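You operate a simulated robot arm through the tools that you are given. There is no shell and no other tool. Be economical: measure what you need, move in short steps, check, and stop when the job is done.

The job below is to be done with a simulated two-armed robot. You get a single attempt, and the scene is never put back.

TASK
Take the blue napkin from the fan bench and lay it out flat on the table.

Only the result counts: the job must be done as asked and must still hold three seconds after the hand-in. Knocking over, shifting, dropping, spilling or breaking anything else fails it. Flat cloth is picked up by pressing the open fingertips on it (5 to 10 N) and closing them slowly along it; thin cloth reads only 2 to 8 mm in the jaws.

THE ROBOT
Two 7-joint arms with two-finger parallel grippers on one trunk, on a base that drives. Base frame: it is fixed to the floor where the robot stands at the start and does not move with it; the origin is under the middle of the robot, x ahead of it, y to its left, z up; the surface under the hand at the start is at about z = 0.42. Readings come in m, degrees, newtons and seconds.
The left shoulder is at the start at [0.07, 0.163, 1.157], the right one opposite. With the tool pointing down near the work surface each hand reaches from about 0.1 to 0.74 m from the robot's upright axis, wherever it stands, measured 20 degrees to its own side. Places, roughly: blue napkin [0.6, 0, 0.4]; table [-1.3, -0.4, 0.9]. Payload 3.43 kg a hand.
The tool frame of a hand sits at the grasp point between the pads (the TCP): z along the fingers, y along the line on which they close. The tips reach 0.034 m beyond it. The gripper opens to 0.128 m. The fingers are 0.024 m wide and 0.012 m thick; the gripper's body (0.048 by 0.13 m) begins 0.096 m behind the TCP.
Orientation is told as [roll, pitch, yaw] about the base's x, y, z axes, in that order, counted from this pose: with the fingers straight down and closing along the base's y, the tool's x points along the base's -x, its y along +y and its z along -z.

THE INTERFACE
- The arms move only by the tool apply_moves. It takes "left_steps", "right_steps" or both (then of equal length, played together; a hand with none holds still); each is a list of rows, each an object (a shift or turn left out is 0, a gripper value left out holds the last) with "translation": the shift along the tool's x, y, z in units of 40 mm (1.0 is 40 mm), a list of three; "rotation": the turn, a rotation vector about the tool's x, y, z in units of 5 degrees (1.0 is 5 degrees), a list of three; "claw": the closure in counts, from 0 (fully open) to 255 (shut). In form: [{"translation": [tx, ty, tz], "rotation": [ax, ay, az], "claw": claw}, ...]. A call has 1 to 10 rows; each row shifts and turns the commanded pose from where the row before left it, along the tool's axes as they then stand. A call with a number of a shift or a turn outside -1 to 1 is refused whole. Each row takes 0.2 s and may step no farther than 0.05 m and 8.6 degrees from the row before; otherwise, or with a gripper value out of range, the whole call is refused. A pose out of reach is approached as far as the arm can. The call stops where the force on the tool passes 40 N (or 10 N more than at its start, if that is more) or the arm is blocked; 0.2 s more then pass. The fingers move at their own pace (about 0.153 m/s each) and stop on an object; they squeeze with about 40 N. The grip force told is the motor's: it shows also when the fingers shut on nothing. Time passes only in rows, and 0.2 s behind the last, so rows that do not move let the fingers close. It gives the time, the measured TCP pose, the force on the tool (base axes), the opening and the grip force at its end, in the units of the frame above (readings bear some noise), with the torque about the TCP (base axes, N m) and any sound that the robot's microphone picked up.
- Cameras (640 x 400 px; columns grow to the right, rows downward): "scene" is now at [0.1146, -0.0183, 1.3499]; the picture's right is [-0.29, -0.96, 0.00], its down [-0.82, 0.25, -0.51] and it looks along [0.49, -0.15, -0.86] (base axes); focal length 255 px, centre (320, 200). "left" rides on the left gripper at [0.076, 0.011, -0.16] in its tool frame; the picture's right is [-0.15, 0.99, 0.00], its down [-0.88, -0.13, -0.46] and it looks along [-0.45, -0.07, 0.89] (tool axes); focal length 234 px, centre (320, 200). "right" rides on the right gripper at [0.076, -0.011, -0.16] in its tool frame; the picture's right is [0.15, 0.99, 0.00], its down [-0.88, 0.13, -0.46] and it looks along [-0.45, 0.07, 0.89] (tool axes); focal length 234 px, centre (320, 200). There is no depth. A picture from a camera that has moved, and an enlarged one, comes with that camera's place and axes in the base frame and with its lens.
- capture(camera): a new picture of that camera. It takes no simulated time.
- raise_lower(by): slides the trunk up (or, below 0, down) by that many m; the arms and the scene camera ride with it, the base frame stays. It gives what a move gives, with no picture.
- steer(legs): drives the robot by 1 to 6 legs, each [ahead, left, turn to the left] in m, m and degrees, along the robot's own axes; the way and the turn of a leg run together, so that a leg with both is an arc; at most 1.5 m and 180 degrees a leg. The arms and the cameras ride along, it lands a little off, and it stops where it bumps. It gives what a move gives.
- head_to(pan, tilt): turns the head with the scene camera to pan (to the left, within 86 degrees either way) and tilt (down, from -29 to 69), counted from straight ahead of the robot. It gives what a move gives.
- inspect(camera, box): a new picture of the part [left, top, right, bottom] of that camera's present view, enlarged. It takes no simulated time.
- job_done(): hands the job in; it is judged then, once.

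Go step by step. Nothing tells you exact positions but the pictures and the camera data: compare them with the known pose of the tool, close in by small moves and look again before you grip or let go. The budget is 120 turns and 100 pictures, counting those below and the enlarged ones. Unless the task says otherwise, let go and move clear before handing in, and close with one line.

The tools are called after "Emit:" as name(argument=value, ...) on one line, values as JSON. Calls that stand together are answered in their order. apply_moves: Moves the arms, as the interface text tells. Its arguments: {"type":"object","properties":{"left_steps":{"type":"array","items":{"type":"object","properties":{"translation":{"type":"array","items":{"type":"number"}},"rotation":{"type":"array","items":{"type":"number"}},"claw":{"type":"number"}}}},"right_steps":{"type":"array","items":{"type":"object","properties":{"translation":{"type":"array","items":{"type":"number"}},"rotation":{"type":"array","items":{"type":"number"}},"claw":{"type":"number"}}}}},"required":[]} The other tools are called the same way: raise_lower (by) slides the trunk up or down; steer (legs) drives the base; head_to (pan, tilt) turns the head that bears the scene camera; capture (camera) takes a picture; inspect (camera, box) takes an enlarged picture of a part of a camera's view; job_done () hands the job in.

At the start:

```text
time: 0.0
left_ee_pos: [0.4207, 0.1339, 0.6096]
left_ee_rot: [0.0, 0.0, 0.0]
left_force: [0.4, 0.0, 0.4]
left_moment: [-0.02, 0.0, 0.01]
left_opening: 0.1279
left_grasp_force: 0.1
right_ee_pos: [0.5011, -0.2925, 0.6491]
right_ee_rot: [-0.1, 0.0, 0.0]
right_force: [0.4, -0.1, 0.1]
right_moment: [0.01, -0.02, -0.03]
right_opening: 0.1279
right_grasp_force: 0.1
trunk travel left (down, up): [-0.637, 0.303]
robot x, y, heading: [0.0003, 0.0015, -0.1]
head pan, tilt: [-16.8, 59.4]
```

scene: 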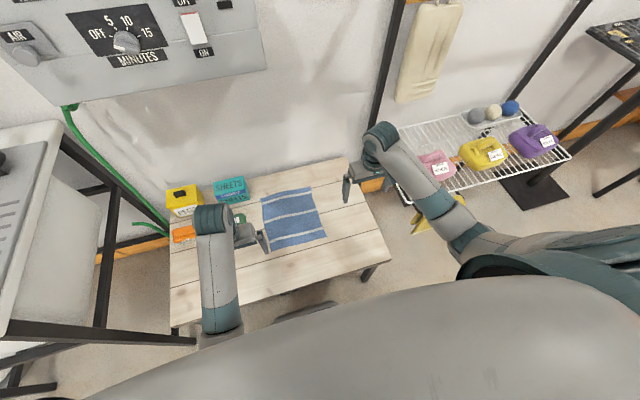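
right: 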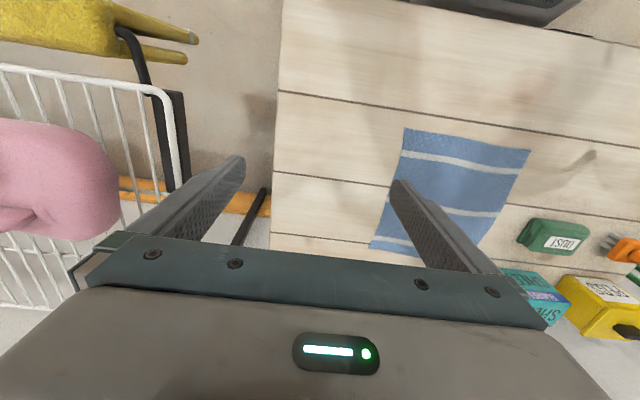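
left: 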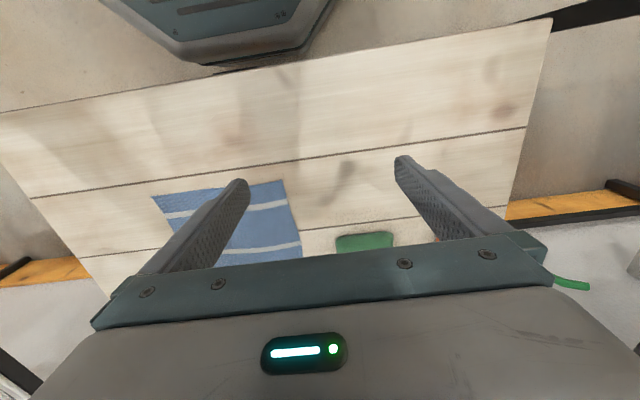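

The napkin lies at about x 0.476–0.725, y −0.16 to 0.07, with its stripes along y. I'll bring both hands, part-closed, above the two near corners and then look again.

Emit:
apply_moves(left_steps=[{"translation": [-0.305, -0.42, 0.457], "claw": 190}, {"translation": [-0.305, -0.42, 0.457]}, {"translation": [-0.305, -0.42, 0.457]}, {"translation": [-0.305, -0.42, 0.457]}, {"translation": [-0.305, -0.42, 0.457]}, {"translation": [-0.305, -0.42, 0.457]}, {}], right_steps=[{"translation": [0.03, 0.685, 0.62], "claw": 190}, {"translation": [0.03, 0.685, 0.62]}, {"translation": [0.03, 0.685, 0.62]}, {"translation": [0.03, 0.685, 0.62]}, {"translation": [0.03, 0.685, 0.62]}, {"translation": [0.03, 0.685, 0.62]}, {}])

Emit:
capture(camera="left")

Emit:
capture(camera="right")

```text
time: 1.8
left_ee_pos: [0.484, 0.088, 0.4766]
left_ee_rot: [4.4, 1.2, 0.7]
left_force: [0.6, -0.4, 0.3]
left_moment: [0.0, -0.01, -0.01]
left_opening: 0.0326
left_grasp_force: 0.1
right_ee_pos: [0.4954, -0.1275, 0.4999]
right_ee_rot: [-0.2, -0.1, 0.0]
right_force: [0.4, 0.9, -0.3]
right_moment: [0.01, 0.02, 0.0]
right_opening: 0.0326
right_grasp_force: 0.1
trunk travel left (down, up): [-0.637, 0.303]
robot x, y, heading: [0.0032, -0.0009, 0.0]
head pan, tilt: [-16.8, 59.4]
stopped in row 7 (left hand): the arm was blocked; the commanded pose is now the measured one
```

```text
96 pictures are left
camera left: at [0.4096, 0.0864, 0.6379], right [0.14, 0.99, 0.07], down [0.89, -0.15, 0.43], along [0.43, 0.01, -0.9], focal length 234 px, centre (320, 200)
```

left: 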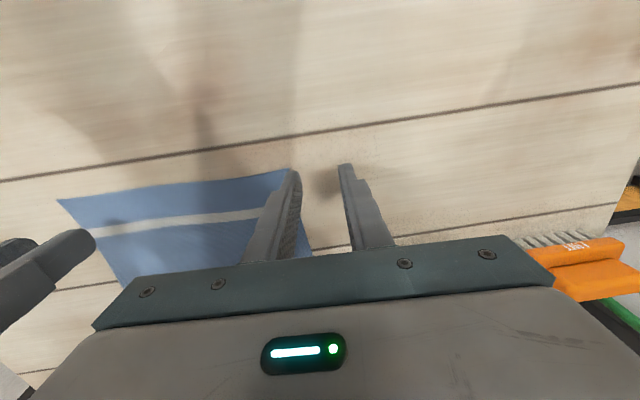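

```text
95 pictures are left
camera right: at [0.4189, -0.1373, 0.6594], right [-0.15, 0.99, 0.0], down [0.88, 0.13, 0.46], along [0.45, 0.07, -0.89], focal length 234 px, centre (320, 200)
```

right: 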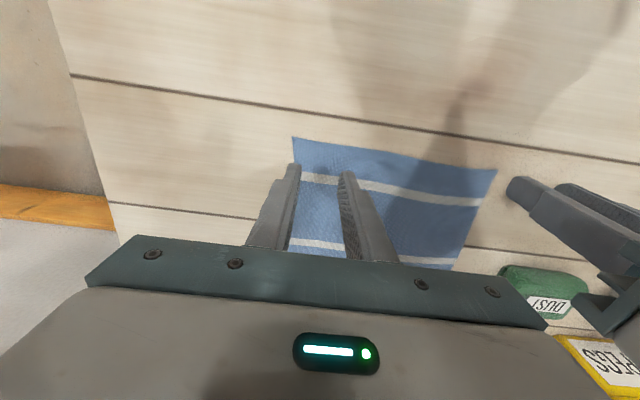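

The left hand was blocked at y 0.088, probably because the two wrists touched. I'll check in the scene view.

Emit:
capture(camera="scene")

```text
94 pictures are left
camera scene: at [0.1149, -0.0178, 1.3499], right [-0.29, -0.96, 0.0], down [-0.82, 0.25, -0.51], along [0.49, -0.15, -0.86], focal length 255 px, centre (320, 200)
```

scene: 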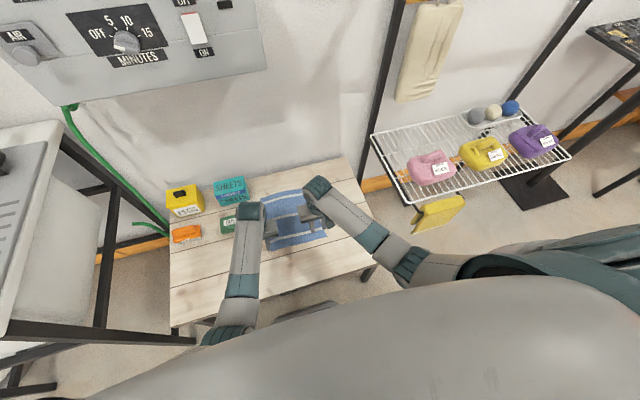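

Emit:
inspect(camera="scene", box=[200, 160, 380, 272])

```text
3.56 times, centred on (290, 216) of scene
camera zoom: at [0.1149, -0.0178, 1.3499], right [-0.29, -0.96, 0.0], down [-0.82, 0.25, -0.51], along [0.49, -0.15, -0.86], focal length 906 px, centre (427, 143)
```

zoom: 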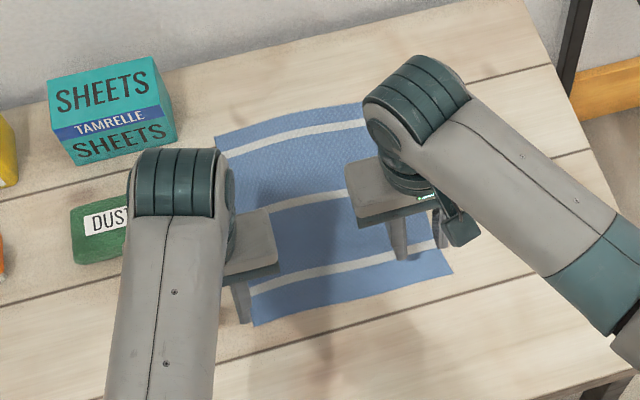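

The grippers aren't touching, so the left arm most likely hit a joint limit this far across. I'll lift, straighten the left hand and drive a little right so the napkin is centred.

Emit:
apply_moves(left_steps=[{"translation": [0, 0, -0.7], "rotation": [0.44, -0.12, 0.07]}, {"translation": [0, 0, -0.7], "rotation": [0.44, -0.12, 0.07]}, {}], right_steps=[{"translation": [0, 0, -0.6]}, {"translation": [0, 0, -0.6]}, {}])

Emit:
steer(legs=[[0, -0.05, 0]])

```text
time: 2.6
left_ee_pos: [0.4852, 0.0889, 0.5324]
left_ee_rot: [0.3, -0.2, 0.0]
left_force: [-0.3, 0.2, 0.4]
left_moment: [0.02, 0.0, -0.01]
left_opening: 0.0325
left_grasp_force: 0.1
right_ee_pos: [0.4953, -0.1261, 0.5476]
right_ee_rot: [-0.1, 0.0, -0.1]
right_force: [-0.1, -0.1, 0.6]
right_moment: [0.02, -0.01, 0.01]
right_opening: 0.0329
right_grasp_force: 0.0
trunk travel left (down, up): [-0.637, 0.303]
robot x, y, heading: [0.0026, -0.0002, -0.0]
head pan, tilt: [-16.8, 59.4]
```

```text
time: 3.5
left_ee_pos: [0.4846, 0.0375, 0.532]
left_ee_rot: [0.5, -0.1, 0.0]
left_force: [-0.1, -0.4, 0.2]
left_moment: [0.02, -0.03, 0.0]
left_opening: 0.0326
left_grasp_force: 0.0
right_ee_pos: [0.4943, -0.1772, 0.5476]
right_ee_rot: [0.0, 0.0, 0.0]
right_force: [-0.5, -0.9, 0.0]
right_moment: [0.03, -0.01, -0.02]
right_opening: 0.0328
right_grasp_force: 0.1
trunk travel left (down, up): [-0.637, 0.303]
robot x, y, heading: [-0.0014, -0.0524, 0.1]
head pan, tilt: [-16.8, 59.4]
```

Emit:
apply_moves(left_steps=[{"translation": [-0.12, -0.04, 0.3]}, {"translation": [-0.12, -0.04, 0.3]}, {}], right_steps=[{"translation": [0, 0.6, 0.45]}, {"translation": [0, 0.6, 0.45]}, {}])

Emit:
capture(camera="left")

Emit:
capture(camera="right")

```text
time: 4.3
left_ee_pos: [0.4925, 0.0383, 0.5066]
left_ee_rot: [0.6, 0.1, 0.0]
left_force: [0.2, -0.2, 0.1]
left_moment: [-0.02, -0.02, -0.03]
left_opening: 0.0326
left_grasp_force: 0.0
right_ee_pos: [0.4942, -0.1273, 0.5101]
right_ee_rot: [-0.2, 0.0, -0.1]
right_force: [-0.1, 0.0, -0.3]
right_moment: [0.0, 0.03, -0.03]
right_opening: 0.0325
right_grasp_force: 0.2
trunk travel left (down, up): [-0.637, 0.303]
robot x, y, heading: [0.0002, -0.0489, -0.0]
head pan, tilt: [-16.8, 59.4]
```

```text
92 pictures are left
camera left: at [0.4157, 0.0487, 0.6654], right [0.15, 0.99, 0.01], down [0.88, -0.14, 0.45], along [0.45, -0.06, -0.89], focal length 234 px, centre (320, 200)
```

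left: 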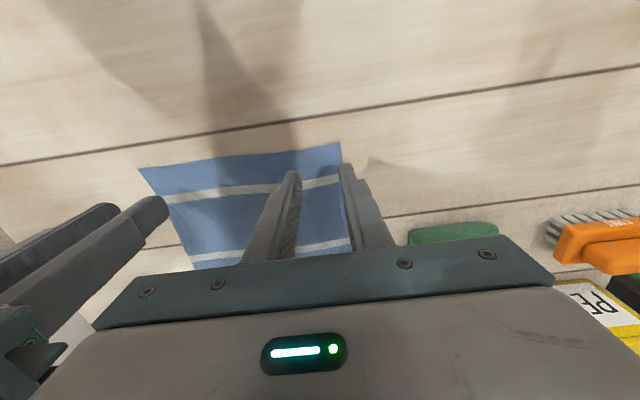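

```text
91 pictures are left
camera right: at [0.4189, -0.1386, 0.6711], right [-0.15, 0.99, 0.0], down [0.88, 0.13, 0.46], along [0.45, 0.07, -0.89], focal length 234 px, centre (320, 200)
```

right: 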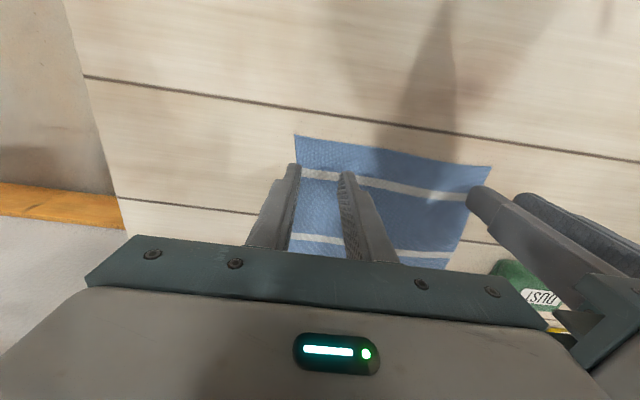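

Both hands are now placed. I'll narrow the fingers slightly and descend to just above the cloth.

Emit:
apply_moves(left_steps=[{"translation": [0.0, -0.12, 0.4], "claw": 205}, {"translation": [0, 0, 0.4]}, {"translation": [0, 0, 0.25]}, {}], right_steps=[{"translation": [0.0, 0.12, 0.4], "claw": 205}, {"translation": [0, 0, 0.4]}, {"translation": [0, 0, 0.25]}, {}])

```text
time: 5.3
left_ee_pos: [0.492, 0.0368, 0.4641]
left_ee_rot: [0.8, 0.0, 0.1]
left_force: [0.4, 0.0, 0.6]
left_moment: [0.0, 0.01, 0.01]
left_opening: 0.0251
left_grasp_force: 0.0
right_ee_pos: [0.4948, -0.1231, 0.4697]
right_ee_rot: [0.0, 0.1, 0.0]
right_force: [-0.1, -0.6, -0.4]
right_moment: [0.02, 0.01, 0.01]
right_opening: 0.025
right_grasp_force: 0.1
trunk travel left (down, up): [-0.637, 0.303]
robot x, y, heading: [-0.0017, -0.0518, -0.1]
head pan, tilt: [-16.8, 59.4]
```

Emit:
apply_moves(left_steps=[{"translation": [0, 0, 0.1]}, {"translation": [0, 0, 0.1]}, {}], right_steps=[{"translation": [0, 0, 0.18]}, {"translation": [0, 0, 0.18]}, {}])

```text
time: 6.1
left_ee_pos: [0.4923, 0.0385, 0.456]
left_ee_rot: [0.8, 0.1, 0.0]
left_force: [-0.1, 0.4, 0.0]
left_moment: [0.0, 0.01, -0.04]
left_opening: 0.025
left_grasp_force: 0.0
right_ee_pos: [0.4949, -0.1247, 0.4549]
right_ee_rot: [-0.1, -0.1, 0.0]
right_force: [-0.2, 0.2, 1.7]
right_moment: [-0.01, -0.01, 0.0]
right_opening: 0.0251
right_grasp_force: 0.1
trunk travel left (down, up): [-0.637, 0.303]
robot x, y, heading: [0.0012, -0.048, -0.3]
head pan, tilt: [-16.8, 59.4]
```

Emit:
apply_moves(left_steps=[{"translation": [0, 0, 0.06]}, {}], right_steps=[{"translation": [0, 0, 0.03]}, {}])

```text
time: 6.7
left_ee_pos: [0.4934, 0.0376, 0.4559]
left_ee_rot: [0.9, -0.1, 0.0]
left_force: [-2.9, -0.6, 17.4]
left_moment: [-0.36, 0.2, -0.08]
left_opening: 0.0253
left_grasp_force: 0.0
right_ee_pos: [0.4947, -0.1248, 0.4547]
right_ee_rot: [0.0, -0.2, 0.0]
right_force: [0.0, 1.0, 2.1]
right_moment: [-0.03, -0.02, -0.01]
right_opening: 0.0251
right_grasp_force: 0.1
trunk travel left (down, up): [-0.637, 0.303]
robot x, y, heading: [-0.0, -0.0453, -0.0]
head pan, tilt: [-16.8, 59.4]
```

Emit:
apply_moves(left_steps=[{"translation": [0, 0, -0.03]}, {}], right_steps=[{"translation": [0, 0, 0.025]}, {}])

```text
time: 7.3
left_ee_pos: [0.4931, 0.0393, 0.4562]
left_ee_rot: [0.9, -0.2, 0.2]
left_force: [0.7, -0.6, -0.2]
left_moment: [-0.03, 0.03, 0.02]
left_opening: 0.0252
left_grasp_force: 0.0
right_ee_pos: [0.495, -0.1241, 0.455]
right_ee_rot: [0.1, -0.2, 0.0]
right_force: [-2.4, -1.8, 21.4]
right_moment: [-0.13, 0.25, 0.0]
right_opening: 0.0251
right_grasp_force: 0.1
trunk travel left (down, up): [-0.637, 0.303]
robot x, y, heading: [0.0012, -0.0472, -0.1]
head pan, tilt: [-16.8, 59.4]
```

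Emit:
apply_moves(left_steps=[{"translation": [0, 0, 0.018]}, {}], right_steps=[{"translation": [0, 0, -0.014]}, {}])

```text
time: 7.9
left_ee_pos: [0.4953, 0.0385, 0.4569]
left_ee_rot: [0.8, -0.2, 0.1]
left_force: [-0.1, 0.6, 0.5]
left_moment: [-0.03, 0.04, 0.02]
left_opening: 0.0252
left_grasp_force: 0.4
right_ee_pos: [0.4943, -0.1233, 0.4552]
right_ee_rot: [0.0, -0.1, 0.0]
right_force: [-1.6, 0.3, 19.1]
right_moment: [-0.1, 0.23, 0.02]
right_opening: 0.025
right_grasp_force: 0.0
trunk travel left (down, up): [-0.637, 0.303]
robot x, y, heading: [0.0001, -0.0466, -0.1]
head pan, tilt: [-16.8, 59.4]
```

Emit:
apply_moves(left_steps=[{"translation": [0, 0, 0.012]}, {}], right_steps=[{"translation": [0, 0, -0.025]}, {}])

```text
time: 8.5
left_ee_pos: [0.4958, 0.0398, 0.4556]
left_ee_rot: [0.9, -0.2, 0.1]
left_force: [-1.6, -0.4, 9.4]
left_moment: [-0.22, 0.13, -0.04]
left_opening: 0.0257
left_grasp_force: 0.3
right_ee_pos: [0.4947, -0.1247, 0.4555]
right_ee_rot: [-0.2, -0.2, 0.1]
right_force: [1.6, 0.9, 7.0]
right_moment: [0.04, 0.0, 0.0]
right_opening: 0.0249
right_grasp_force: 0.0
trunk travel left (down, up): [-0.637, 0.303]
robot x, y, heading: [0.0001, -0.051, 0.1]
head pan, tilt: [-16.8, 59.4]
```

Both hands are pressing at about 7–9 N, so I'll close slowly.

Emit:
apply_moves(left_steps=[{"claw": 212}, {"claw": 219}, {"claw": 226}, {"claw": 233}, {"claw": 240}, {"claw": 247}, {"claw": 255}, {}], right_steps=[{"claw": 212}, {"claw": 219}, {"claw": 226}, {"claw": 233}, {"claw": 240}, {"claw": 247}, {"claw": 255}, {}])

Emit:
capture(camera="left")

Emit:
capture(camera="right")

```text
time: 10.3
left_ee_pos: [0.4944, 0.0395, 0.455]
left_ee_rot: [1.1, -0.2, 0.1]
left_force: [1.3, 1.0, 9.3]
left_moment: [-0.06, 0.04, 0.04]
left_opening: 0.0001
left_grasp_force: 32.8
right_ee_pos: [0.4952, -0.1254, 0.4561]
right_ee_rot: [-0.1, -0.1, -0.1]
right_force: [-1.2, 0.3, 3.3]
right_moment: [0.0, 0.01, 0.0]
right_opening: 0.0
right_grasp_force: 33.0
trunk travel left (down, up): [-0.637, 0.303]
robot x, y, heading: [-0.0002, -0.0525, -0.0]
head pan, tilt: [-16.8, 59.4]
```

```text
90 pictures are left
camera left: at [0.4172, 0.0482, 0.6138], right [0.15, 0.99, 0.02], down [0.88, -0.14, 0.46], along [0.45, -0.05, -0.89], focal length 234 px, centre (320, 200)
```

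left: 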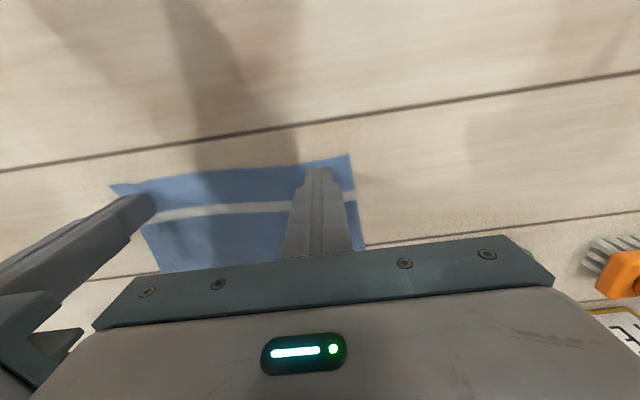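

```text
89 pictures are left
camera right: at [0.4188, -0.1346, 0.6148], right [-0.15, 0.99, 0.0], down [0.88, 0.13, 0.46], along [0.45, 0.07, -0.89], focal length 234 px, centre (320, 200)
```

right: 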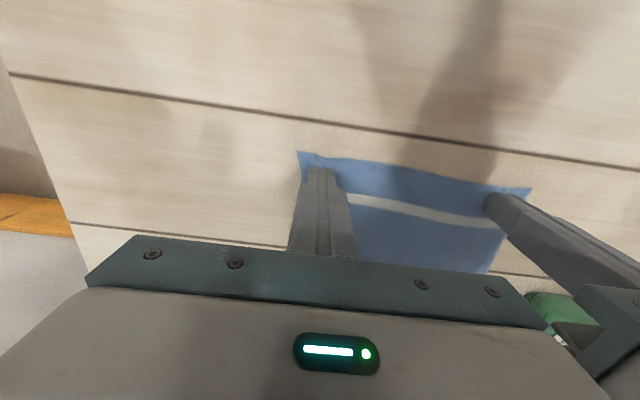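

The fingers shut on nothing. I'll lift, shift the robot slightly and retry with a wider, slower pinch.

Emit:
apply_moves(left_steps=[{"translation": [0, 0, -0.4]}, {"claw": 175}, {}], right_steps=[{"translation": [0, 0, -0.4]}, {"claw": 175}, {}])

Emit:
steer(legs=[[0, -0.012, 0]])

```text
time: 11.1
left_ee_pos: [0.4951, 0.0415, 0.4714]
left_ee_rot: [1.3, -0.2, 0.1]
left_force: [-0.5, -0.9, 0.1]
left_moment: [-0.03, 0.0, 0.01]
left_opening: 0.0402
left_grasp_force: 0.0
right_ee_pos: [0.4943, -0.1239, 0.4723]
right_ee_rot: [-0.1, 0.1, 0.0]
right_force: [0.5, -0.1, -0.5]
right_moment: [0.01, 0.01, -0.01]
right_opening: 0.0404
right_grasp_force: 0.0
trunk travel left (down, up): [-0.637, 0.303]
robot x, y, heading: [-0.0014, -0.0511, -0.1]
head pan, tilt: [-16.8, 59.4]
```

```text
time: 11.9
left_ee_pos: [0.4942, 0.0304, 0.4692]
left_ee_rot: [1.2, -0.2, 0.1]
left_force: [-0.1, 0.4, 0.2]
left_moment: [-0.01, -0.01, -0.01]
left_opening: 0.0402
left_grasp_force: 0.1
right_ee_pos: [0.4948, -0.1356, 0.4717]
right_ee_rot: [0.1, 0.0, 0.0]
right_force: [0.0, 0.5, -0.1]
right_moment: [0.03, 0.0, 0.02]
right_opening: 0.0402
right_grasp_force: 0.0
trunk travel left (down, up): [-0.637, 0.303]
robot x, y, heading: [-0.0003, -0.0564, -0.0]
head pan, tilt: [-16.8, 59.4]
```

Emit:
apply_moves(left_steps=[{"translation": [0, 0, 0.15], "rotation": [0.12, 0, 0]}, {"translation": [0, 0, 0.15], "rotation": [0.12, 0, 0]}, {}], right_steps=[{"translation": [0, 0.18, 0.18]}, {"translation": [0, 0.17, 0.2]}, {}])

Emit:
apply_moves(left_steps=[{"translation": [0, 0, 0.02]}, {}], right_steps=[{"translation": [0, 0, 0.02]}, {}])

```text
time: 12.7
left_ee_pos: [0.4943, 0.0301, 0.4581]
left_ee_rot: [-0.1, -0.3, 0.1]
left_force: [-0.8, 0.1, -0.5]
left_moment: [0.01, -0.01, -0.02]
left_opening: 0.0402
left_grasp_force: 0.0
right_ee_pos: [0.4946, -0.122, 0.457]
right_ee_rot: [0.0, -0.2, 0.0]
right_force: [-0.5, -0.2, 0.8]
right_moment: [0.01, 0.01, 0.0]
right_opening: 0.0403
right_grasp_force: 0.1
trunk travel left (down, up): [-0.637, 0.303]
robot x, y, heading: [0.002, -0.0607, 0.1]
head pan, tilt: [-16.8, 59.4]
```

```text
time: 13.3
left_ee_pos: [0.495, 0.0299, 0.4574]
left_ee_rot: [0.0, -0.2, 0.1]
left_force: [-0.4, 0.4, 0.6]
left_moment: [0.02, 0.0, -0.01]
left_opening: 0.0403
left_grasp_force: 0.0
right_ee_pos: [0.4943, -0.1222, 0.4551]
right_ee_rot: [0.0, -0.1, -0.1]
right_force: [0.7, -1.1, 2.7]
right_moment: [0.01, 0.01, 0.0]
right_opening: 0.0403
right_grasp_force: 0.2
trunk travel left (down, up): [-0.637, 0.303]
robot x, y, heading: [-0.0006, -0.0611, 0.1]
head pan, tilt: [-16.8, 59.4]
```

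Emit:
apply_moves(left_steps=[{"translation": [0, 0, 0.04]}, {}], right_steps=[{"translation": [0, 0, 0.015]}, {}])

```text
time: 13.9
left_ee_pos: [0.4942, 0.0314, 0.4558]
left_ee_rot: [0.0, -0.2, 0.1]
left_force: [-1.6, 0.0, 0.8]
left_moment: [0.0, -0.02, -0.01]
left_opening: 0.0402
left_grasp_force: 0.0
right_ee_pos: [0.495, -0.1218, 0.455]
right_ee_rot: [0.1, -0.1, 0.0]
right_force: [1.0, -0.5, 7.7]
right_moment: [-0.04, 0.03, 0.01]
right_opening: 0.0402
right_grasp_force: 0.1
trunk travel left (down, up): [-0.637, 0.303]
robot x, y, heading: [-0.0002, -0.0603, -0.3]
head pan, tilt: [-16.8, 59.4]
```

Emit:
apply_moves(left_steps=[{"translation": [0, 0, 0.03]}, {}], right_steps=[{"translation": [0, 0, 0.005]}, {}])

```text
time: 14.5
left_ee_pos: [0.4939, 0.0319, 0.4549]
left_ee_rot: [0.0, -0.1, 0.0]
left_force: [0.6, -0.1, 1.2]
left_moment: [0.02, -0.01, -0.01]
left_opening: 0.0401
left_grasp_force: 0.0
right_ee_pos: [0.4961, -0.1219, 0.4551]
right_ee_rot: [0.0, 0.0, 0.1]
right_force: [0.7, -0.5, 12.2]
right_moment: [-0.02, 0.04, 0.01]
right_opening: 0.0404
right_grasp_force: 0.1
trunk travel left (down, up): [-0.637, 0.303]
robot x, y, heading: [-0.0012, -0.0629, 0.2]
head pan, tilt: [-16.8, 59.4]
```

Emit:
apply_moves(left_steps=[{"translation": [0, 0, 0.015]}, {}], right_steps=[{"translation": [0, 0, -0.007]}, {}])

```text
time: 15.1
left_ee_pos: [0.4949, 0.0302, 0.4548]
left_ee_rot: [-0.1, -0.3, 0.1]
left_force: [-2.0, -0.1, 8.3]
left_moment: [0.07, 0.12, 0.01]
left_opening: 0.0401
left_grasp_force: 0.1
right_ee_pos: [0.4939, -0.1232, 0.4558]
right_ee_rot: [0.0, -0.1, 0.0]
right_force: [1.6, 0.7, 6.8]
right_moment: [0.0, -0.02, 0.0]
right_opening: 0.0401
right_grasp_force: 0.1
trunk travel left (down, up): [-0.637, 0.303]
robot x, y, heading: [-0.0007, -0.0596, 0.0]
head pan, tilt: [-16.8, 59.4]
```

Left is at 8 N and right at 7 N. I'll close both slowly to about half.

Emit:
apply_moves(left_steps=[{"claw": 180}, {"claw": 185}, {"claw": 190}, {"claw": 195}, {"claw": 200}, {"claw": 205}, {"claw": 210}, {"claw": 215}], right_steps=[{"claw": 180}, {"claw": 185}, {"claw": 190}, {"claw": 195}, {"claw": 200}, {"claw": 205}, {"claw": 210}, {"claw": 215}])

Emit:
inspect(camera="right", box=[240, 110, 560, 310])

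Emit:
inspect(camera="left", box=[100, 110, 420, 310])

```text
time: 16.9
left_ee_pos: [0.4947, 0.0314, 0.454]
left_ee_rot: [0.0, -0.3, 0.1]
left_force: [0.0, -0.1, 12.2]
left_moment: [0.09, 0.03, -0.02]
left_opening: 0.021
left_grasp_force: 0.6
right_ee_pos: [0.4943, -0.1212, 0.4555]
right_ee_rot: [-0.1, -0.1, 0.0]
right_force: [0.2, -0.8, 3.9]
right_moment: [0.0, 0.0, -0.04]
right_opening: 0.02
right_grasp_force: 0.0
trunk travel left (down, up): [-0.637, 0.303]
robot x, y, heading: [-0.0021, -0.0637, -0.2]
head pan, tilt: [-16.8, 59.4]
```

```text
2.00 times, centred on (400, 210) of right
camera zoom: at [0.4182, -0.1323, 0.6146], right [-0.15, 0.99, 0.0], down [0.88, 0.13, 0.46], along [0.45, 0.07, -0.89], focal length 468 px, centre (160, 180)
```

zoom: 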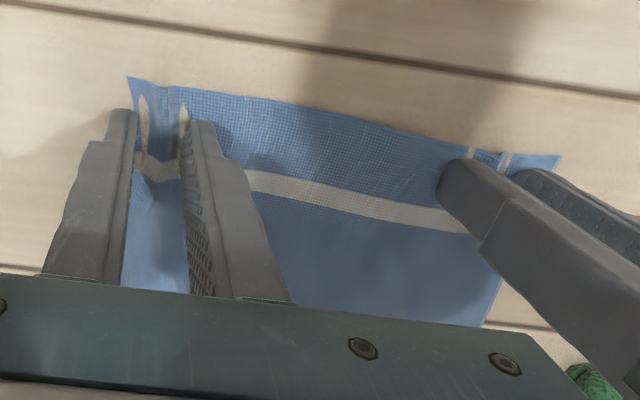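

```text
2.00 times, centred on (260, 210) of left
camera zoom: at [0.417, 0.042, 0.6135], right [0.14, 0.99, 0.0], down [0.88, -0.13, 0.46], along [0.45, -0.07, -0.89], focal length 468 px, centre (440, 180)
```

zoom: 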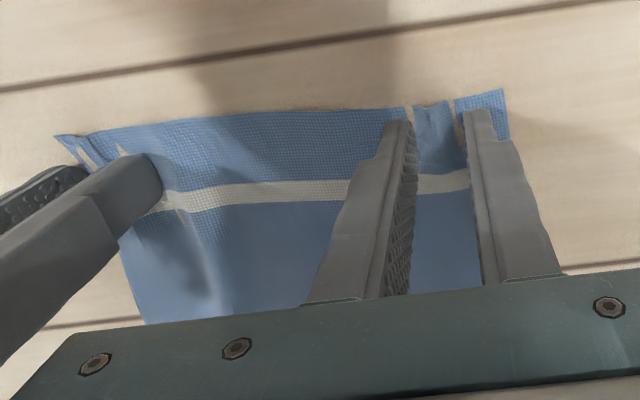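

The cloth is starting to ruck between the fingers. I'll keep closing slowly.

Emit:
apply_moves(left_steps=[{"claw": 218}, {"claw": 221}, {"claw": 224}, {"claw": 227}, {"claw": 230}, {"claw": 233}], right_steps=[{"translation": [0, 0, 0.01], "claw": 218}, {"claw": 221}, {"claw": 224}, {"claw": 227}, {"claw": 230}, {"claw": 233}])

Emit:
inspect(camera="right", box=[240, 110, 560, 310])

Emit:
inspect(camera="left", box=[100, 110, 420, 310])

```text
time: 18.3
left_ee_pos: [0.4943, 0.031, 0.4555]
left_ee_rot: [0.0, -0.3, 0.1]
left_force: [0.4, -1.0, 9.8]
left_moment: [0.07, 0.02, 0.0]
left_opening: 0.0111
left_grasp_force: 0.0
right_ee_pos: [0.4941, -0.1209, 0.4554]
right_ee_rot: [0.0, -0.2, 0.1]
right_force: [0.6, 1.8, 12.1]
right_moment: [0.05, 0.02, -0.01]
right_opening: 0.0096
right_grasp_force: 0.0
trunk travel left (down, up): [-0.637, 0.303]
robot x, y, heading: [-0.0032, -0.0569, 0.3]
head pan, tilt: [-16.8, 59.4]
```

```text
2.00 times, centred on (400, 210) of right
camera zoom: at [0.4182, -0.132, 0.6145], right [-0.15, 0.99, 0.0], down [0.88, 0.13, 0.46], along [0.45, 0.07, -0.89], focal length 468 px, centre (160, 180)
```

zoom: 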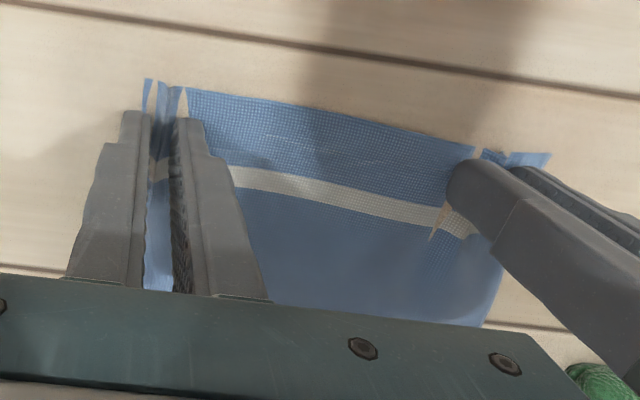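

```text
2.00 times, centred on (260, 210) of left
camera zoom: at [0.4166, 0.0421, 0.6135], right [0.14, 0.99, 0.0], down [0.88, -0.13, 0.46], along [0.45, -0.07, -0.89], focal length 468 px, centre (440, 180)
```

zoom: 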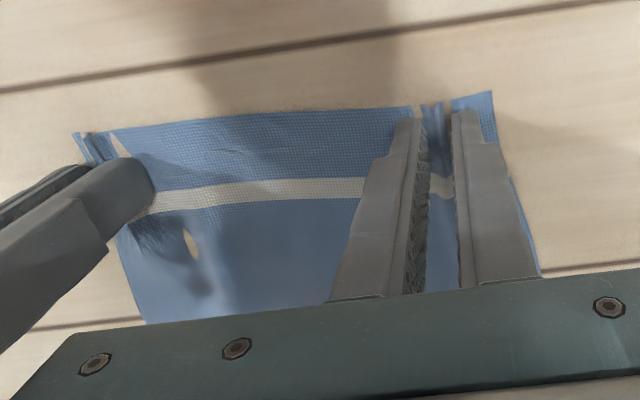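

Both are gathering cloth nicely, so I'll close the rest of the way.

Emit:
apply_moves(left_steps=[{"claw": 236}, {"claw": 239}, {"claw": 242}, {"claw": 245}, {"claw": 248}, {"claw": 251}, {"claw": 255}, {}], right_steps=[{"claw": 236}, {"claw": 239}, {"claw": 242}, {"claw": 245}, {"claw": 248}, {"claw": 251}, {"claw": 255}, {}])

Emit:
inspect(camera="right", box=[240, 110, 560, 310])

Emit:
inspect(camera="left", box=[100, 110, 420, 310])

```text
time: 20.1
left_ee_pos: [0.4942, 0.0312, 0.4554]
left_ee_rot: [-0.1, -0.3, 0.1]
left_force: [-0.1, -10.5, 8.4]
left_moment: [-0.26, 0.06, -0.02]
left_opening: 0.0019
left_grasp_force: 36.6
right_ee_pos: [0.4938, -0.1215, 0.4551]
right_ee_rot: [0.0, -0.3, 0.0]
right_force: [0.0, 9.3, 12.9]
right_moment: [0.31, 0.05, 0.03]
right_opening: 0.0019
right_grasp_force: 36.2
trunk travel left (down, up): [-0.637, 0.303]
robot x, y, heading: [0.0025, -0.0593, 0.2]
head pan, tilt: [-16.8, 59.4]
```

```text
2.00 times, centred on (400, 210) of right
camera zoom: at [0.4181, -0.1317, 0.6145], right [-0.15, 0.99, 0.0], down [0.88, 0.13, 0.46], along [0.45, 0.07, -0.89], focal length 468 px, centre (160, 180)
```

zoom: 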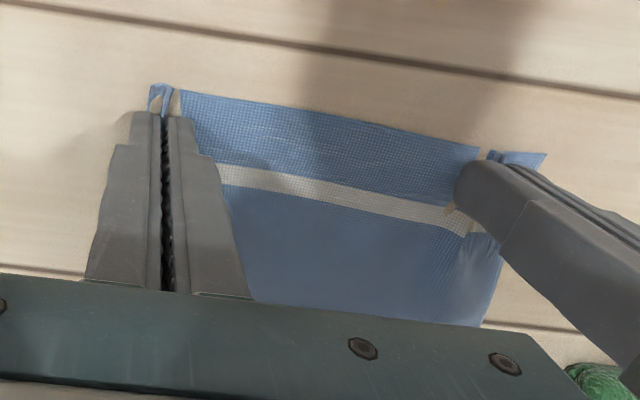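

```text
2.00 times, centred on (260, 210) of left
camera zoom: at [0.4166, 0.0418, 0.6135], right [0.14, 0.99, 0.0], down [0.88, -0.13, 0.46], along [0.45, -0.07, -0.89], focal length 468 px, centre (440, 180)
```

zoom: 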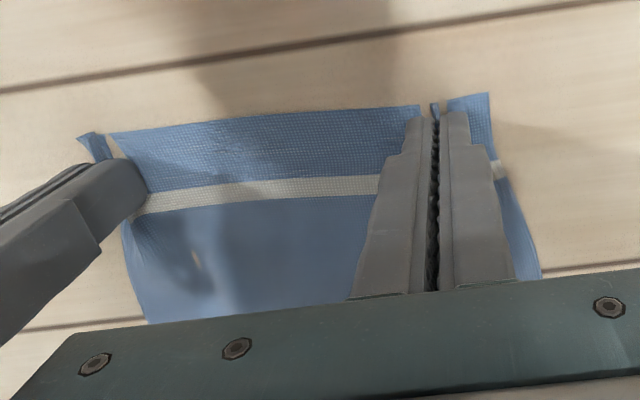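

Both jaws read 1.9 mm and the cloth between them is taut, so both hold. I'll ease inward a little and lift slowly.

Emit:
apply_moves(left_steps=[{"translation": [0, -0.04, -0.1]}, {"translation": [0, -0.04, -0.2]}, {"translation": [0, 0, -0.3]}, {"translation": [0, 0, -0.4]}, {"translation": [0, 0, -0.4]}, {"translation": [0, 0, -0.4]}, {}], right_steps=[{"translation": [0, 0.04, -0.1]}, {"translation": [0, 0.04, -0.2]}, {"translation": [0, 0, -0.3]}, {"translation": [0, 0, -0.4]}, {"translation": [0, 0, -0.4]}, {"translation": [0, 0, -0.4]}, {}])

Emit:
capture(camera="scene")

```text
time: 21.7
left_ee_pos: [0.4963, 0.0393, 0.5262]
left_ee_rot: [0.8, -0.4, 0.2]
left_force: [0.1, -25.8, -0.3]
left_moment: [-0.88, 0.07, 0.0]
left_opening: 0.0018
left_grasp_force: 36.8
right_ee_pos: [0.4948, -0.1162, 0.5266]
right_ee_rot: [0.1, 0.0, 0.1]
right_force: [-0.5, 25.2, -1.1]
right_moment: [0.9, -0.03, 0.0]
right_opening: 0.0019
right_grasp_force: 36.2
trunk travel left (down, up): [-0.637, 0.303]
robot x, y, heading: [0.0028, -0.0614, -0.2]
head pan, tilt: [-16.8, 59.4]
```

```text
82 pictures are left
camera scene: at [0.1147, -0.0796, 1.3499], right [-0.29, -0.96, 0.0], down [-0.82, 0.25, -0.51], along [0.49, -0.15, -0.86], focal length 255 px, centre (320, 200)
```

scene: 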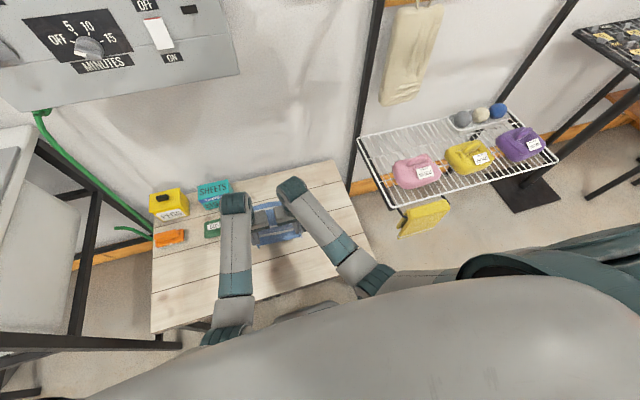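

The napkin is held but the pull across is 25 N, so I'll move the right hand in to relax it.

Emit:
apply_moves(right_steps=[{"translation": [0, 0.1, 0]}, {"translation": [0, 0.1, 0]}, {}])

```text
time: 22.5
left_ee_pos: [0.4945, 0.0403, 0.525]
left_ee_rot: [1.0, -0.3, 0.3]
left_force: [0.4, -10.9, 0.6]
left_moment: [-0.38, -0.01, -0.02]
left_opening: 0.0016
left_grasp_force: 36.5
right_ee_pos: [0.4956, -0.112, 0.5267]
right_ee_rot: [-0.1, 0.1, 0.0]
right_force: [0.0, 11.1, 0.0]
right_moment: [0.36, 0.01, -0.01]
right_opening: 0.0013
right_grasp_force: 36.7
trunk travel left (down, up): [-0.637, 0.303]
robot x, y, heading: [0.0019, -0.0614, 0.1]
head pan, tilt: [-16.8, 59.4]
```

Emit:
apply_moves(right_steps=[{"translation": [0, 0.1, 0]}, {"translation": [0, 0.1, 0]}, {}])

Emit:
inspect(camera="right", box=[240, 110, 560, 310])

Emit:
inspect(camera="left", box=[100, 110, 420, 310])

```text
time: 23.3
left_ee_pos: [0.4942, 0.0404, 0.5226]
left_ee_rot: [1.1, -0.3, 0.3]
left_force: [-0.1, -0.6, -0.5]
left_moment: [0.0, 0.0, -0.01]
left_opening: 0.0019
left_grasp_force: 36.2
right_ee_pos: [0.4953, -0.1024, 0.5252]
right_ee_rot: [0.0, 0.0, -0.1]
right_force: [-0.8, -0.8, 0.2]
right_moment: [0.01, 0.0, -0.01]
right_opening: 0.0019
right_grasp_force: 36.4
trunk travel left (down, up): [-0.637, 0.303]
robot x, y, heading: [0.0026, -0.0623, -0.1]
head pan, tilt: [-16.8, 59.4]
```

```text
2.00 times, centred on (400, 210) of right
camera zoom: at [0.4191, -0.1133, 0.6858], right [-0.15, 0.99, 0.0], down [0.88, 0.13, 0.46], along [0.45, 0.06, -0.89], focal length 468 px, centre (160, 180)
```

zoom: 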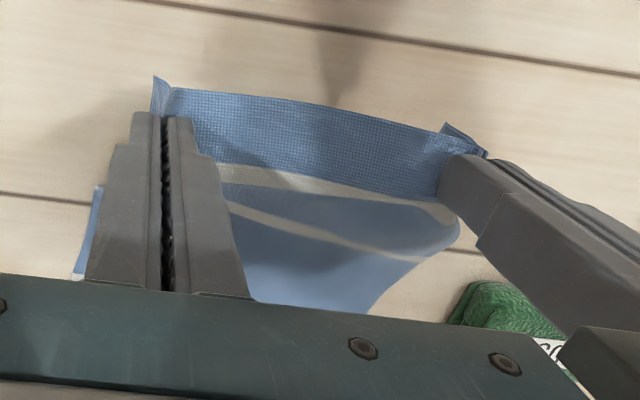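

```text
2.00 times, centred on (260, 210) of left
camera zoom: at [0.4171, 0.0485, 0.6822], right [0.14, 0.99, 0.02], down [0.88, -0.13, 0.46], along [0.45, -0.05, -0.89], focal length 468 px, centre (440, 180)
```

zoom: 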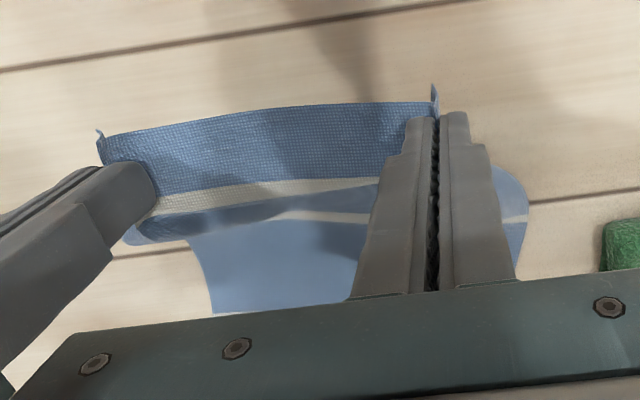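

The cloth is relaxed and held at both corners. I'll raise the trunk.

Emit:
raise_lower(by=0.3)

Emit:
head_to(pan=86, tilt=30)

Emit:
capture(camera="scene")

Emit:
head_to(pan=-86, tilt=30)

Emit:
capture(camera="scene")

Emit:
head_to(pan=0, tilt=55)

Emit:
capture(camera="scene")

```text
time: 26.3
left_ee_pos: [0.4943, 0.0409, 0.8227]
left_ee_rot: [1.0, -0.1, 0.1]
left_force: [0.1, 0.4, 0.1]
left_moment: [0.01, 0.01, -0.01]
left_opening: 0.0019
left_grasp_force: 36.5
right_ee_pos: [0.4948, -0.1026, 0.8251]
right_ee_rot: [-0.1, 0.0, 0.1]
right_force: [-0.2, 0.3, -0.8]
right_moment: [-0.03, 0.04, -0.01]
right_opening: 0.0019
right_grasp_force: 36.7
trunk travel left (down, up): [-0.937, 0.003]
robot x, y, heading: [-0.0032, -0.0593, 0.1]
head pan, tilt: [-16.8, 59.4]
```

```text
time: 28.1
left_ee_pos: [0.4934, 0.0412, 0.823]
left_ee_rot: [1.0, -0.2, 0.3]
left_force: [-0.2, 0.3, 0.2]
left_moment: [-0.01, 0.0, 0.01]
left_opening: 0.0013
left_grasp_force: 35.8
right_ee_pos: [0.4945, -0.1016, 0.8274]
right_ee_rot: [0.0, 0.0, 0.0]
right_force: [0.9, -0.2, 0.2]
right_moment: [0.0, -0.01, -0.01]
right_opening: 0.0018
right_grasp_force: 36.5
trunk travel left (down, up): [-0.937, 0.003]
robot x, y, heading: [-0.0015, -0.0606, -0.0]
head pan, tilt: [85.9, 30.0]
```

```text
79 pictures are left
camera scene: at [0.0567, 0.0302, 1.6913], right [1.0, -0.07, 0.0], down [-0.04, -0.5, -0.87], along [0.06, 0.86, -0.5], focal length 255 px, centre (320, 200)
```

scene: 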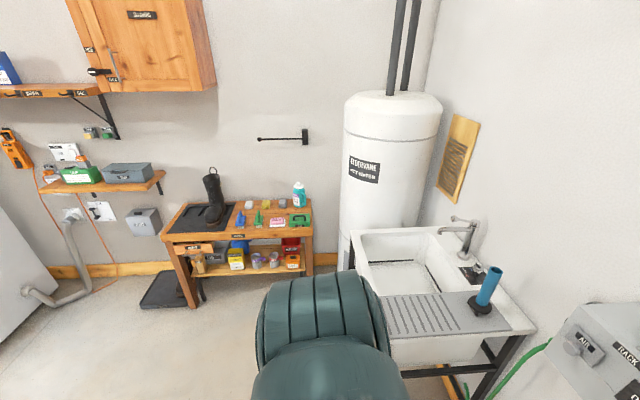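

```text
time: 30.7
left_ee_pos: [0.4945, 0.0406, 0.8234]
left_ee_rot: [0.9, 0.0, 0.2]
left_force: [0.5, -0.2, 0.1]
left_moment: [0.0, 0.01, 0.0]
left_opening: 0.0018
left_grasp_force: 36.1
right_ee_pos: [0.4944, -0.1012, 0.8271]
right_ee_rot: [0.0, 0.1, -0.1]
right_force: [-0.1, 0.6, -1.0]
right_moment: [0.01, 0.01, -0.04]
right_opening: 0.0019
right_grasp_force: 36.2
trunk travel left (down, up): [-0.937, 0.003]
robot x, y, heading: [0.0013, -0.0617, 0.0]
head pan, tilt: [-85.9, 30.0]
```

```text
78 pictures are left
camera scene: at [0.0566, -0.1502, 1.6913], right [-1.0, -0.07, 0.0], down [-0.04, 0.5, -0.87], along [0.06, -0.86, -0.5], focal length 255 px, centre (320, 200)
```

scene: 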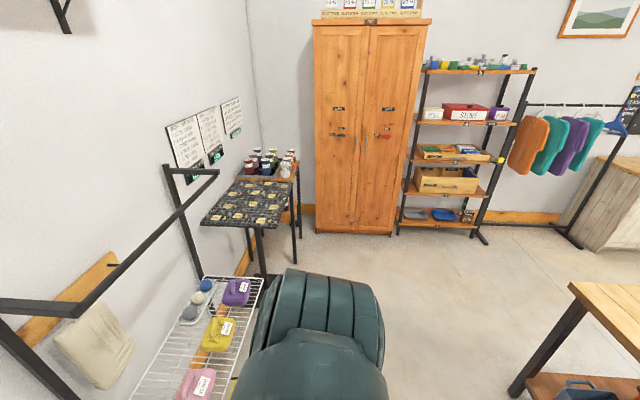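

```text
time: 32.3
left_ee_pos: [0.494, 0.04, 0.8233]
left_ee_rot: [1.1, -0.2, 0.1]
left_force: [0.3, -1.0, 0.2]
left_moment: [0.0, -0.02, 0.01]
left_opening: 0.0019
left_grasp_force: 36.4
right_ee_pos: [0.4938, -0.1018, 0.8264]
right_ee_rot: [0.0, 0.0, 0.0]
right_force: [-0.4, -0.4, -0.6]
right_moment: [0.01, 0.04, -0.01]
right_opening: 0.0015
right_grasp_force: 36.3
trunk travel left (down, up): [-0.937, 0.003]
robot x, y, heading: [0.0016, -0.0609, 0.2]
head pan, tilt: [0.0, 55.0]
```

```text
77 pictures are left
camera scene: at [0.1223, -0.0601, 1.6553], right [0.0, -1.0, 0.0], down [-0.82, 0.0, -0.57], along [0.57, 0.0, -0.82], focal length 255 px, centre (320, 200)
```

scene: 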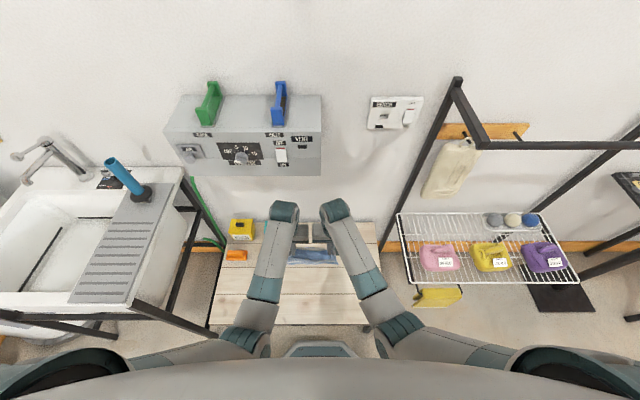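

The table is behind and to the right, with its near corner around (−0.86, −0.9). I'll back off a little and turn right, checking halfway.

Emit:
steer(legs=[[-0.2, 0, 0], [0, 0, -90]])

Emit:
head_to(pan=-60, tilt=40)

Emit:
capture(camera="scene")

```text
time: 37.6
left_ee_pos: [-0.0908, -0.5541, 0.8243]
left_ee_rot: [0.9, -0.3, -88.9]
left_force: [0.2, 0.4, 0.5]
left_moment: [0.01, 0.02, 0.0]
left_opening: 0.0018
left_grasp_force: 36.9
right_ee_pos: [-0.2326, -0.5566, 0.8266]
right_ee_rot: [0.0, 0.0, -89.2]
right_force: [0.1, 0.3, -0.4]
right_moment: [0.0, -0.03, 0.0]
right_opening: 0.002
right_grasp_force: 36.7
trunk travel left (down, up): [-0.937, 0.003]
robot x, y, heading: [-0.2001, -0.0628, -89.1]
head pan, tilt: [0.0, 55.0]
```

```text
time: 39.0
left_ee_pos: [-0.0902, -0.5544, 0.8232]
left_ee_rot: [1.0, -0.1, -89.0]
left_force: [-0.6, 0.0, -0.6]
left_moment: [-0.02, -0.02, 0.05]
left_opening: 0.0015
left_grasp_force: 36.3
right_ee_pos: [-0.2318, -0.5576, 0.8264]
right_ee_rot: [0.0, 0.0, -89.2]
right_force: [0.0, -0.4, 1.3]
right_moment: [0.02, 0.02, 0.05]
right_opening: 0.0019
right_grasp_force: 36.7
trunk travel left (down, up): [-0.937, 0.003]
robot x, y, heading: [-0.1997, -0.0603, -89.3]
head pan, tilt: [-60.0, 40.0]
```

```text
76 pictures are left
camera scene: at [-0.2711, -0.1537, 1.676], right [-0.51, 0.86, 0.0], down [0.55, 0.33, -0.77], along [-0.66, -0.39, -0.64], focal length 255 px, centre (320, 200)
```

scene: 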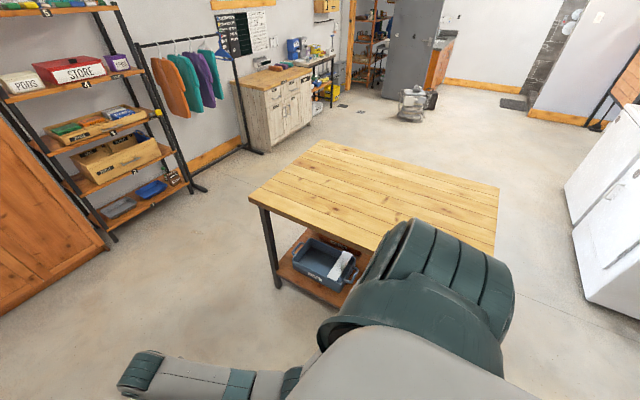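

The table top is clear and spans about x −0.92 to −1.61, y −0.94 to 0.10. I'll turn to face it and move sideways to its middle.

Emit:
steer(legs=[[0, 0, -90], [0, 0.34, 0]])

Emit:
head_to(pan=0, tilt=45)

Emit:
capture(camera="scene")

```text
time: 45.0
left_ee_pos: [-0.6888, -0.5027, 0.8235]
left_ee_rot: [1.2, -0.2, -179.2]
left_force: [-0.8, -0.2, -0.3]
left_moment: [0.04, 0.01, -0.02]
left_opening: 0.0017
left_grasp_force: 36.6
right_ee_pos: [-0.6907, -0.3585, 0.8258]
right_ee_rot: [0.1, 0.0, -179.6]
right_force: [-0.5, 0.3, 0.5]
right_moment: [0.01, 0.0, 0.01]
right_opening: 0.0018
right_grasp_force: 36.3
trunk travel left (down, up): [-0.937, 0.003]
robot x, y, heading: [-0.1968, -0.3969, -179.6]
head pan, tilt: [-60.0, 40.0]
```

```text
time: 46.3
left_ee_pos: [-0.6892, -0.504, 0.8237]
left_ee_rot: [1.0, -0.1, -179.2]
left_force: [-0.2, 0.4, 0.9]
left_moment: [0.0, 0.01, 0.06]
left_opening: 0.0017
left_grasp_force: 35.9
right_ee_pos: [-0.6918, -0.3604, 0.8275]
right_ee_rot: [0.0, 0.0, -179.6]
right_force: [0.3, 0.3, 0.2]
right_moment: [-0.01, -0.02, 0.05]
right_opening: 0.002
right_grasp_force: 36.3
trunk travel left (down, up): [-0.937, 0.003]
robot x, y, heading: [-0.1979, -0.3962, -179.6]
head pan, tilt: [0.0, 45.0]
```

```text
75 pictures are left
camera scene: at [-0.3275, -0.3974, 1.6687], right [-0.01, 1.0, 0.0], down [0.71, 0.0, -0.71], along [-0.71, 0.0, -0.71], focal length 255 px, centre (320, 200)
```

scene: 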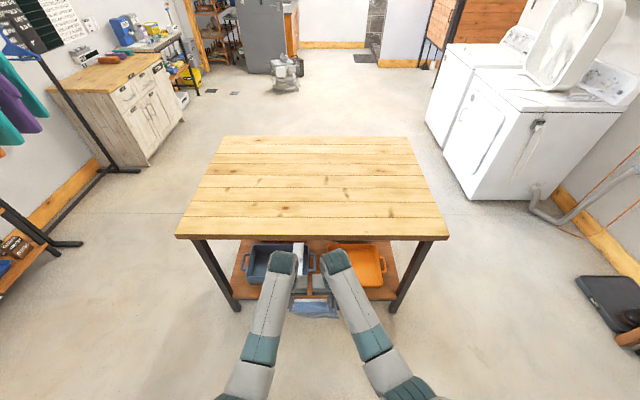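

Facing the table squarely. Now I'll raise both hands so the hanging cloth clears the top.

Emit:
apply_moves(left_steps=[{"translation": [0, 0, -1]}, {"translation": [0, 0, -1]}, {"translation": [0, 0, -1]}, {"translation": [0, 0, -1]}, {"translation": [0, 0, -1]}, {}], right_steps=[{"translation": [0, 0, -1]}, {"translation": [0, 0, -1]}, {"translation": [0, 0, -1]}, {"translation": [0, 0, -1]}, {"translation": [0, 0, -1]}, {}])

```text
time: 47.0
left_ee_pos: [-0.6778, -0.5159, 0.9095]
left_ee_rot: [2.3, 0.7, 179.6]
left_force: [-3.1, 36.2, 1.7]
left_moment: [1.31, 0.11, 0.16]
left_opening: 0.0017
left_grasp_force: 36.3
right_ee_pos: [-0.6873, -0.3506, 0.9194]
right_ee_rot: [-0.7, 0.1, -178.5]
right_force: [3.3, -37.2, -2.5]
right_moment: [-1.29, -0.12, -0.08]
right_opening: 0.0027
right_grasp_force: 37.0
trunk travel left (down, up): [-0.937, 0.003]
robot x, y, heading: [-0.1968, -0.3974, -179.5]
head pan, tilt: [0.0, 45.0]
stopped in row 3 (left hand): the force on the tool passed its limit at 64 N (the readings are from after the stop); the commanded pose is now the measured one
```

The left arm drifts outward as it rises and stretched the cloth. I'll relax it by moving the right hand in.

Emit:
apply_moves(right_steps=[{"translation": [0, 0.25, -0.1]}, {"translation": [0, 0.25, -0.1]}, {}])

Emit:
inspect(camera="right", box=[240, 110, 560, 310])

Emit:
inspect(camera="left", box=[100, 110, 420, 310])

```text
time: 47.8
left_ee_pos: [-0.6781, -0.5181, 0.9097]
left_ee_rot: [2.2, 1.0, 179.8]
left_force: [-2.7, 44.8, 1.9]
left_moment: [1.56, 0.06, 0.16]
left_opening: 0.0015
left_grasp_force: 36.3
right_ee_pos: [-0.6861, -0.3489, 0.917]
right_ee_rot: [-2.6, 0.5, -179.0]
right_force: [3.1, -44.6, -1.9]
right_moment: [-1.57, -0.12, 0.01]
right_opening: 0.0037
right_grasp_force: 38.8
trunk travel left (down, up): [-0.937, 0.003]
robot x, y, heading: [-0.1945, -0.3969, -179.3]
head pan, tilt: [0.0, 45.0]
```

```text
2.00 times, centred on (400, 210) of right
camera zoom: at [-0.6116, -0.3434, 1.0783], right [0.16, -0.99, -0.04], down [-0.88, -0.17, 0.44], along [-0.44, -0.03, -0.9], focal length 468 px, centre (160, 180)
```

zoom: 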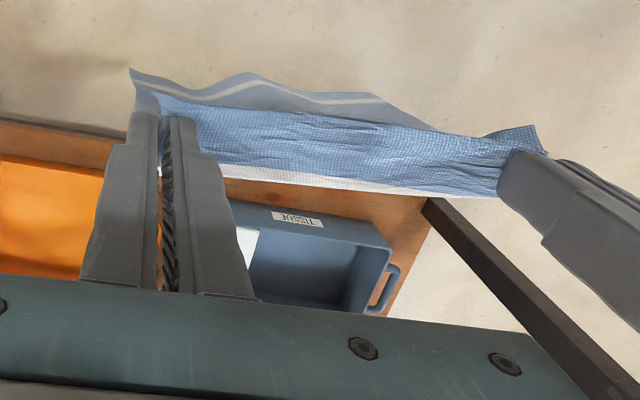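

```text
2.00 times, centred on (260, 210) of left
camera zoom: at [-0.6054, -0.5219, 1.0701], right [-0.15, -0.99, 0.04], down [-0.89, 0.15, 0.44], along [-0.44, 0.03, -0.9], focal length 468 px, centre (440, 180)
```

zoom: 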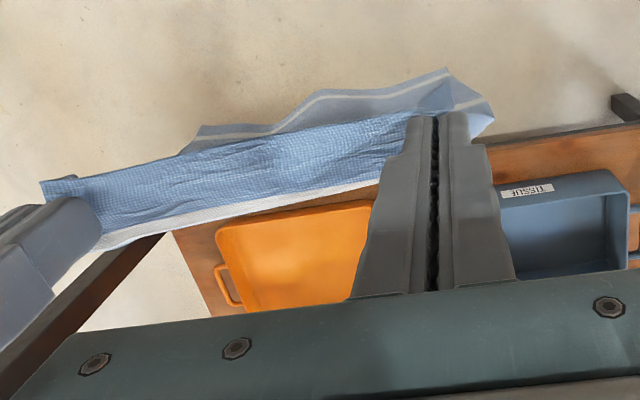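

Emit:
inspect(camera="scene", box=[200, 200, 420, 400])

```text
2.00 times, centred on (310, 300) of scene
camera zoom: at [-0.3275, -0.3973, 1.6687], right [-0.01, 1.0, 0.0], down [0.71, 0.01, -0.71], along [-0.71, -0.01, -0.71], focal length 510 px, centre (340, 0)
```

zoom: 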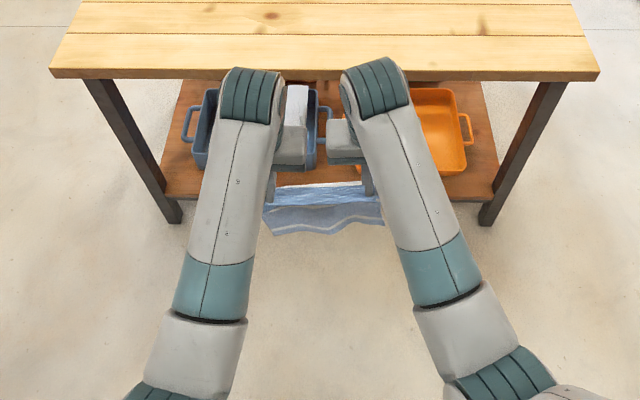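

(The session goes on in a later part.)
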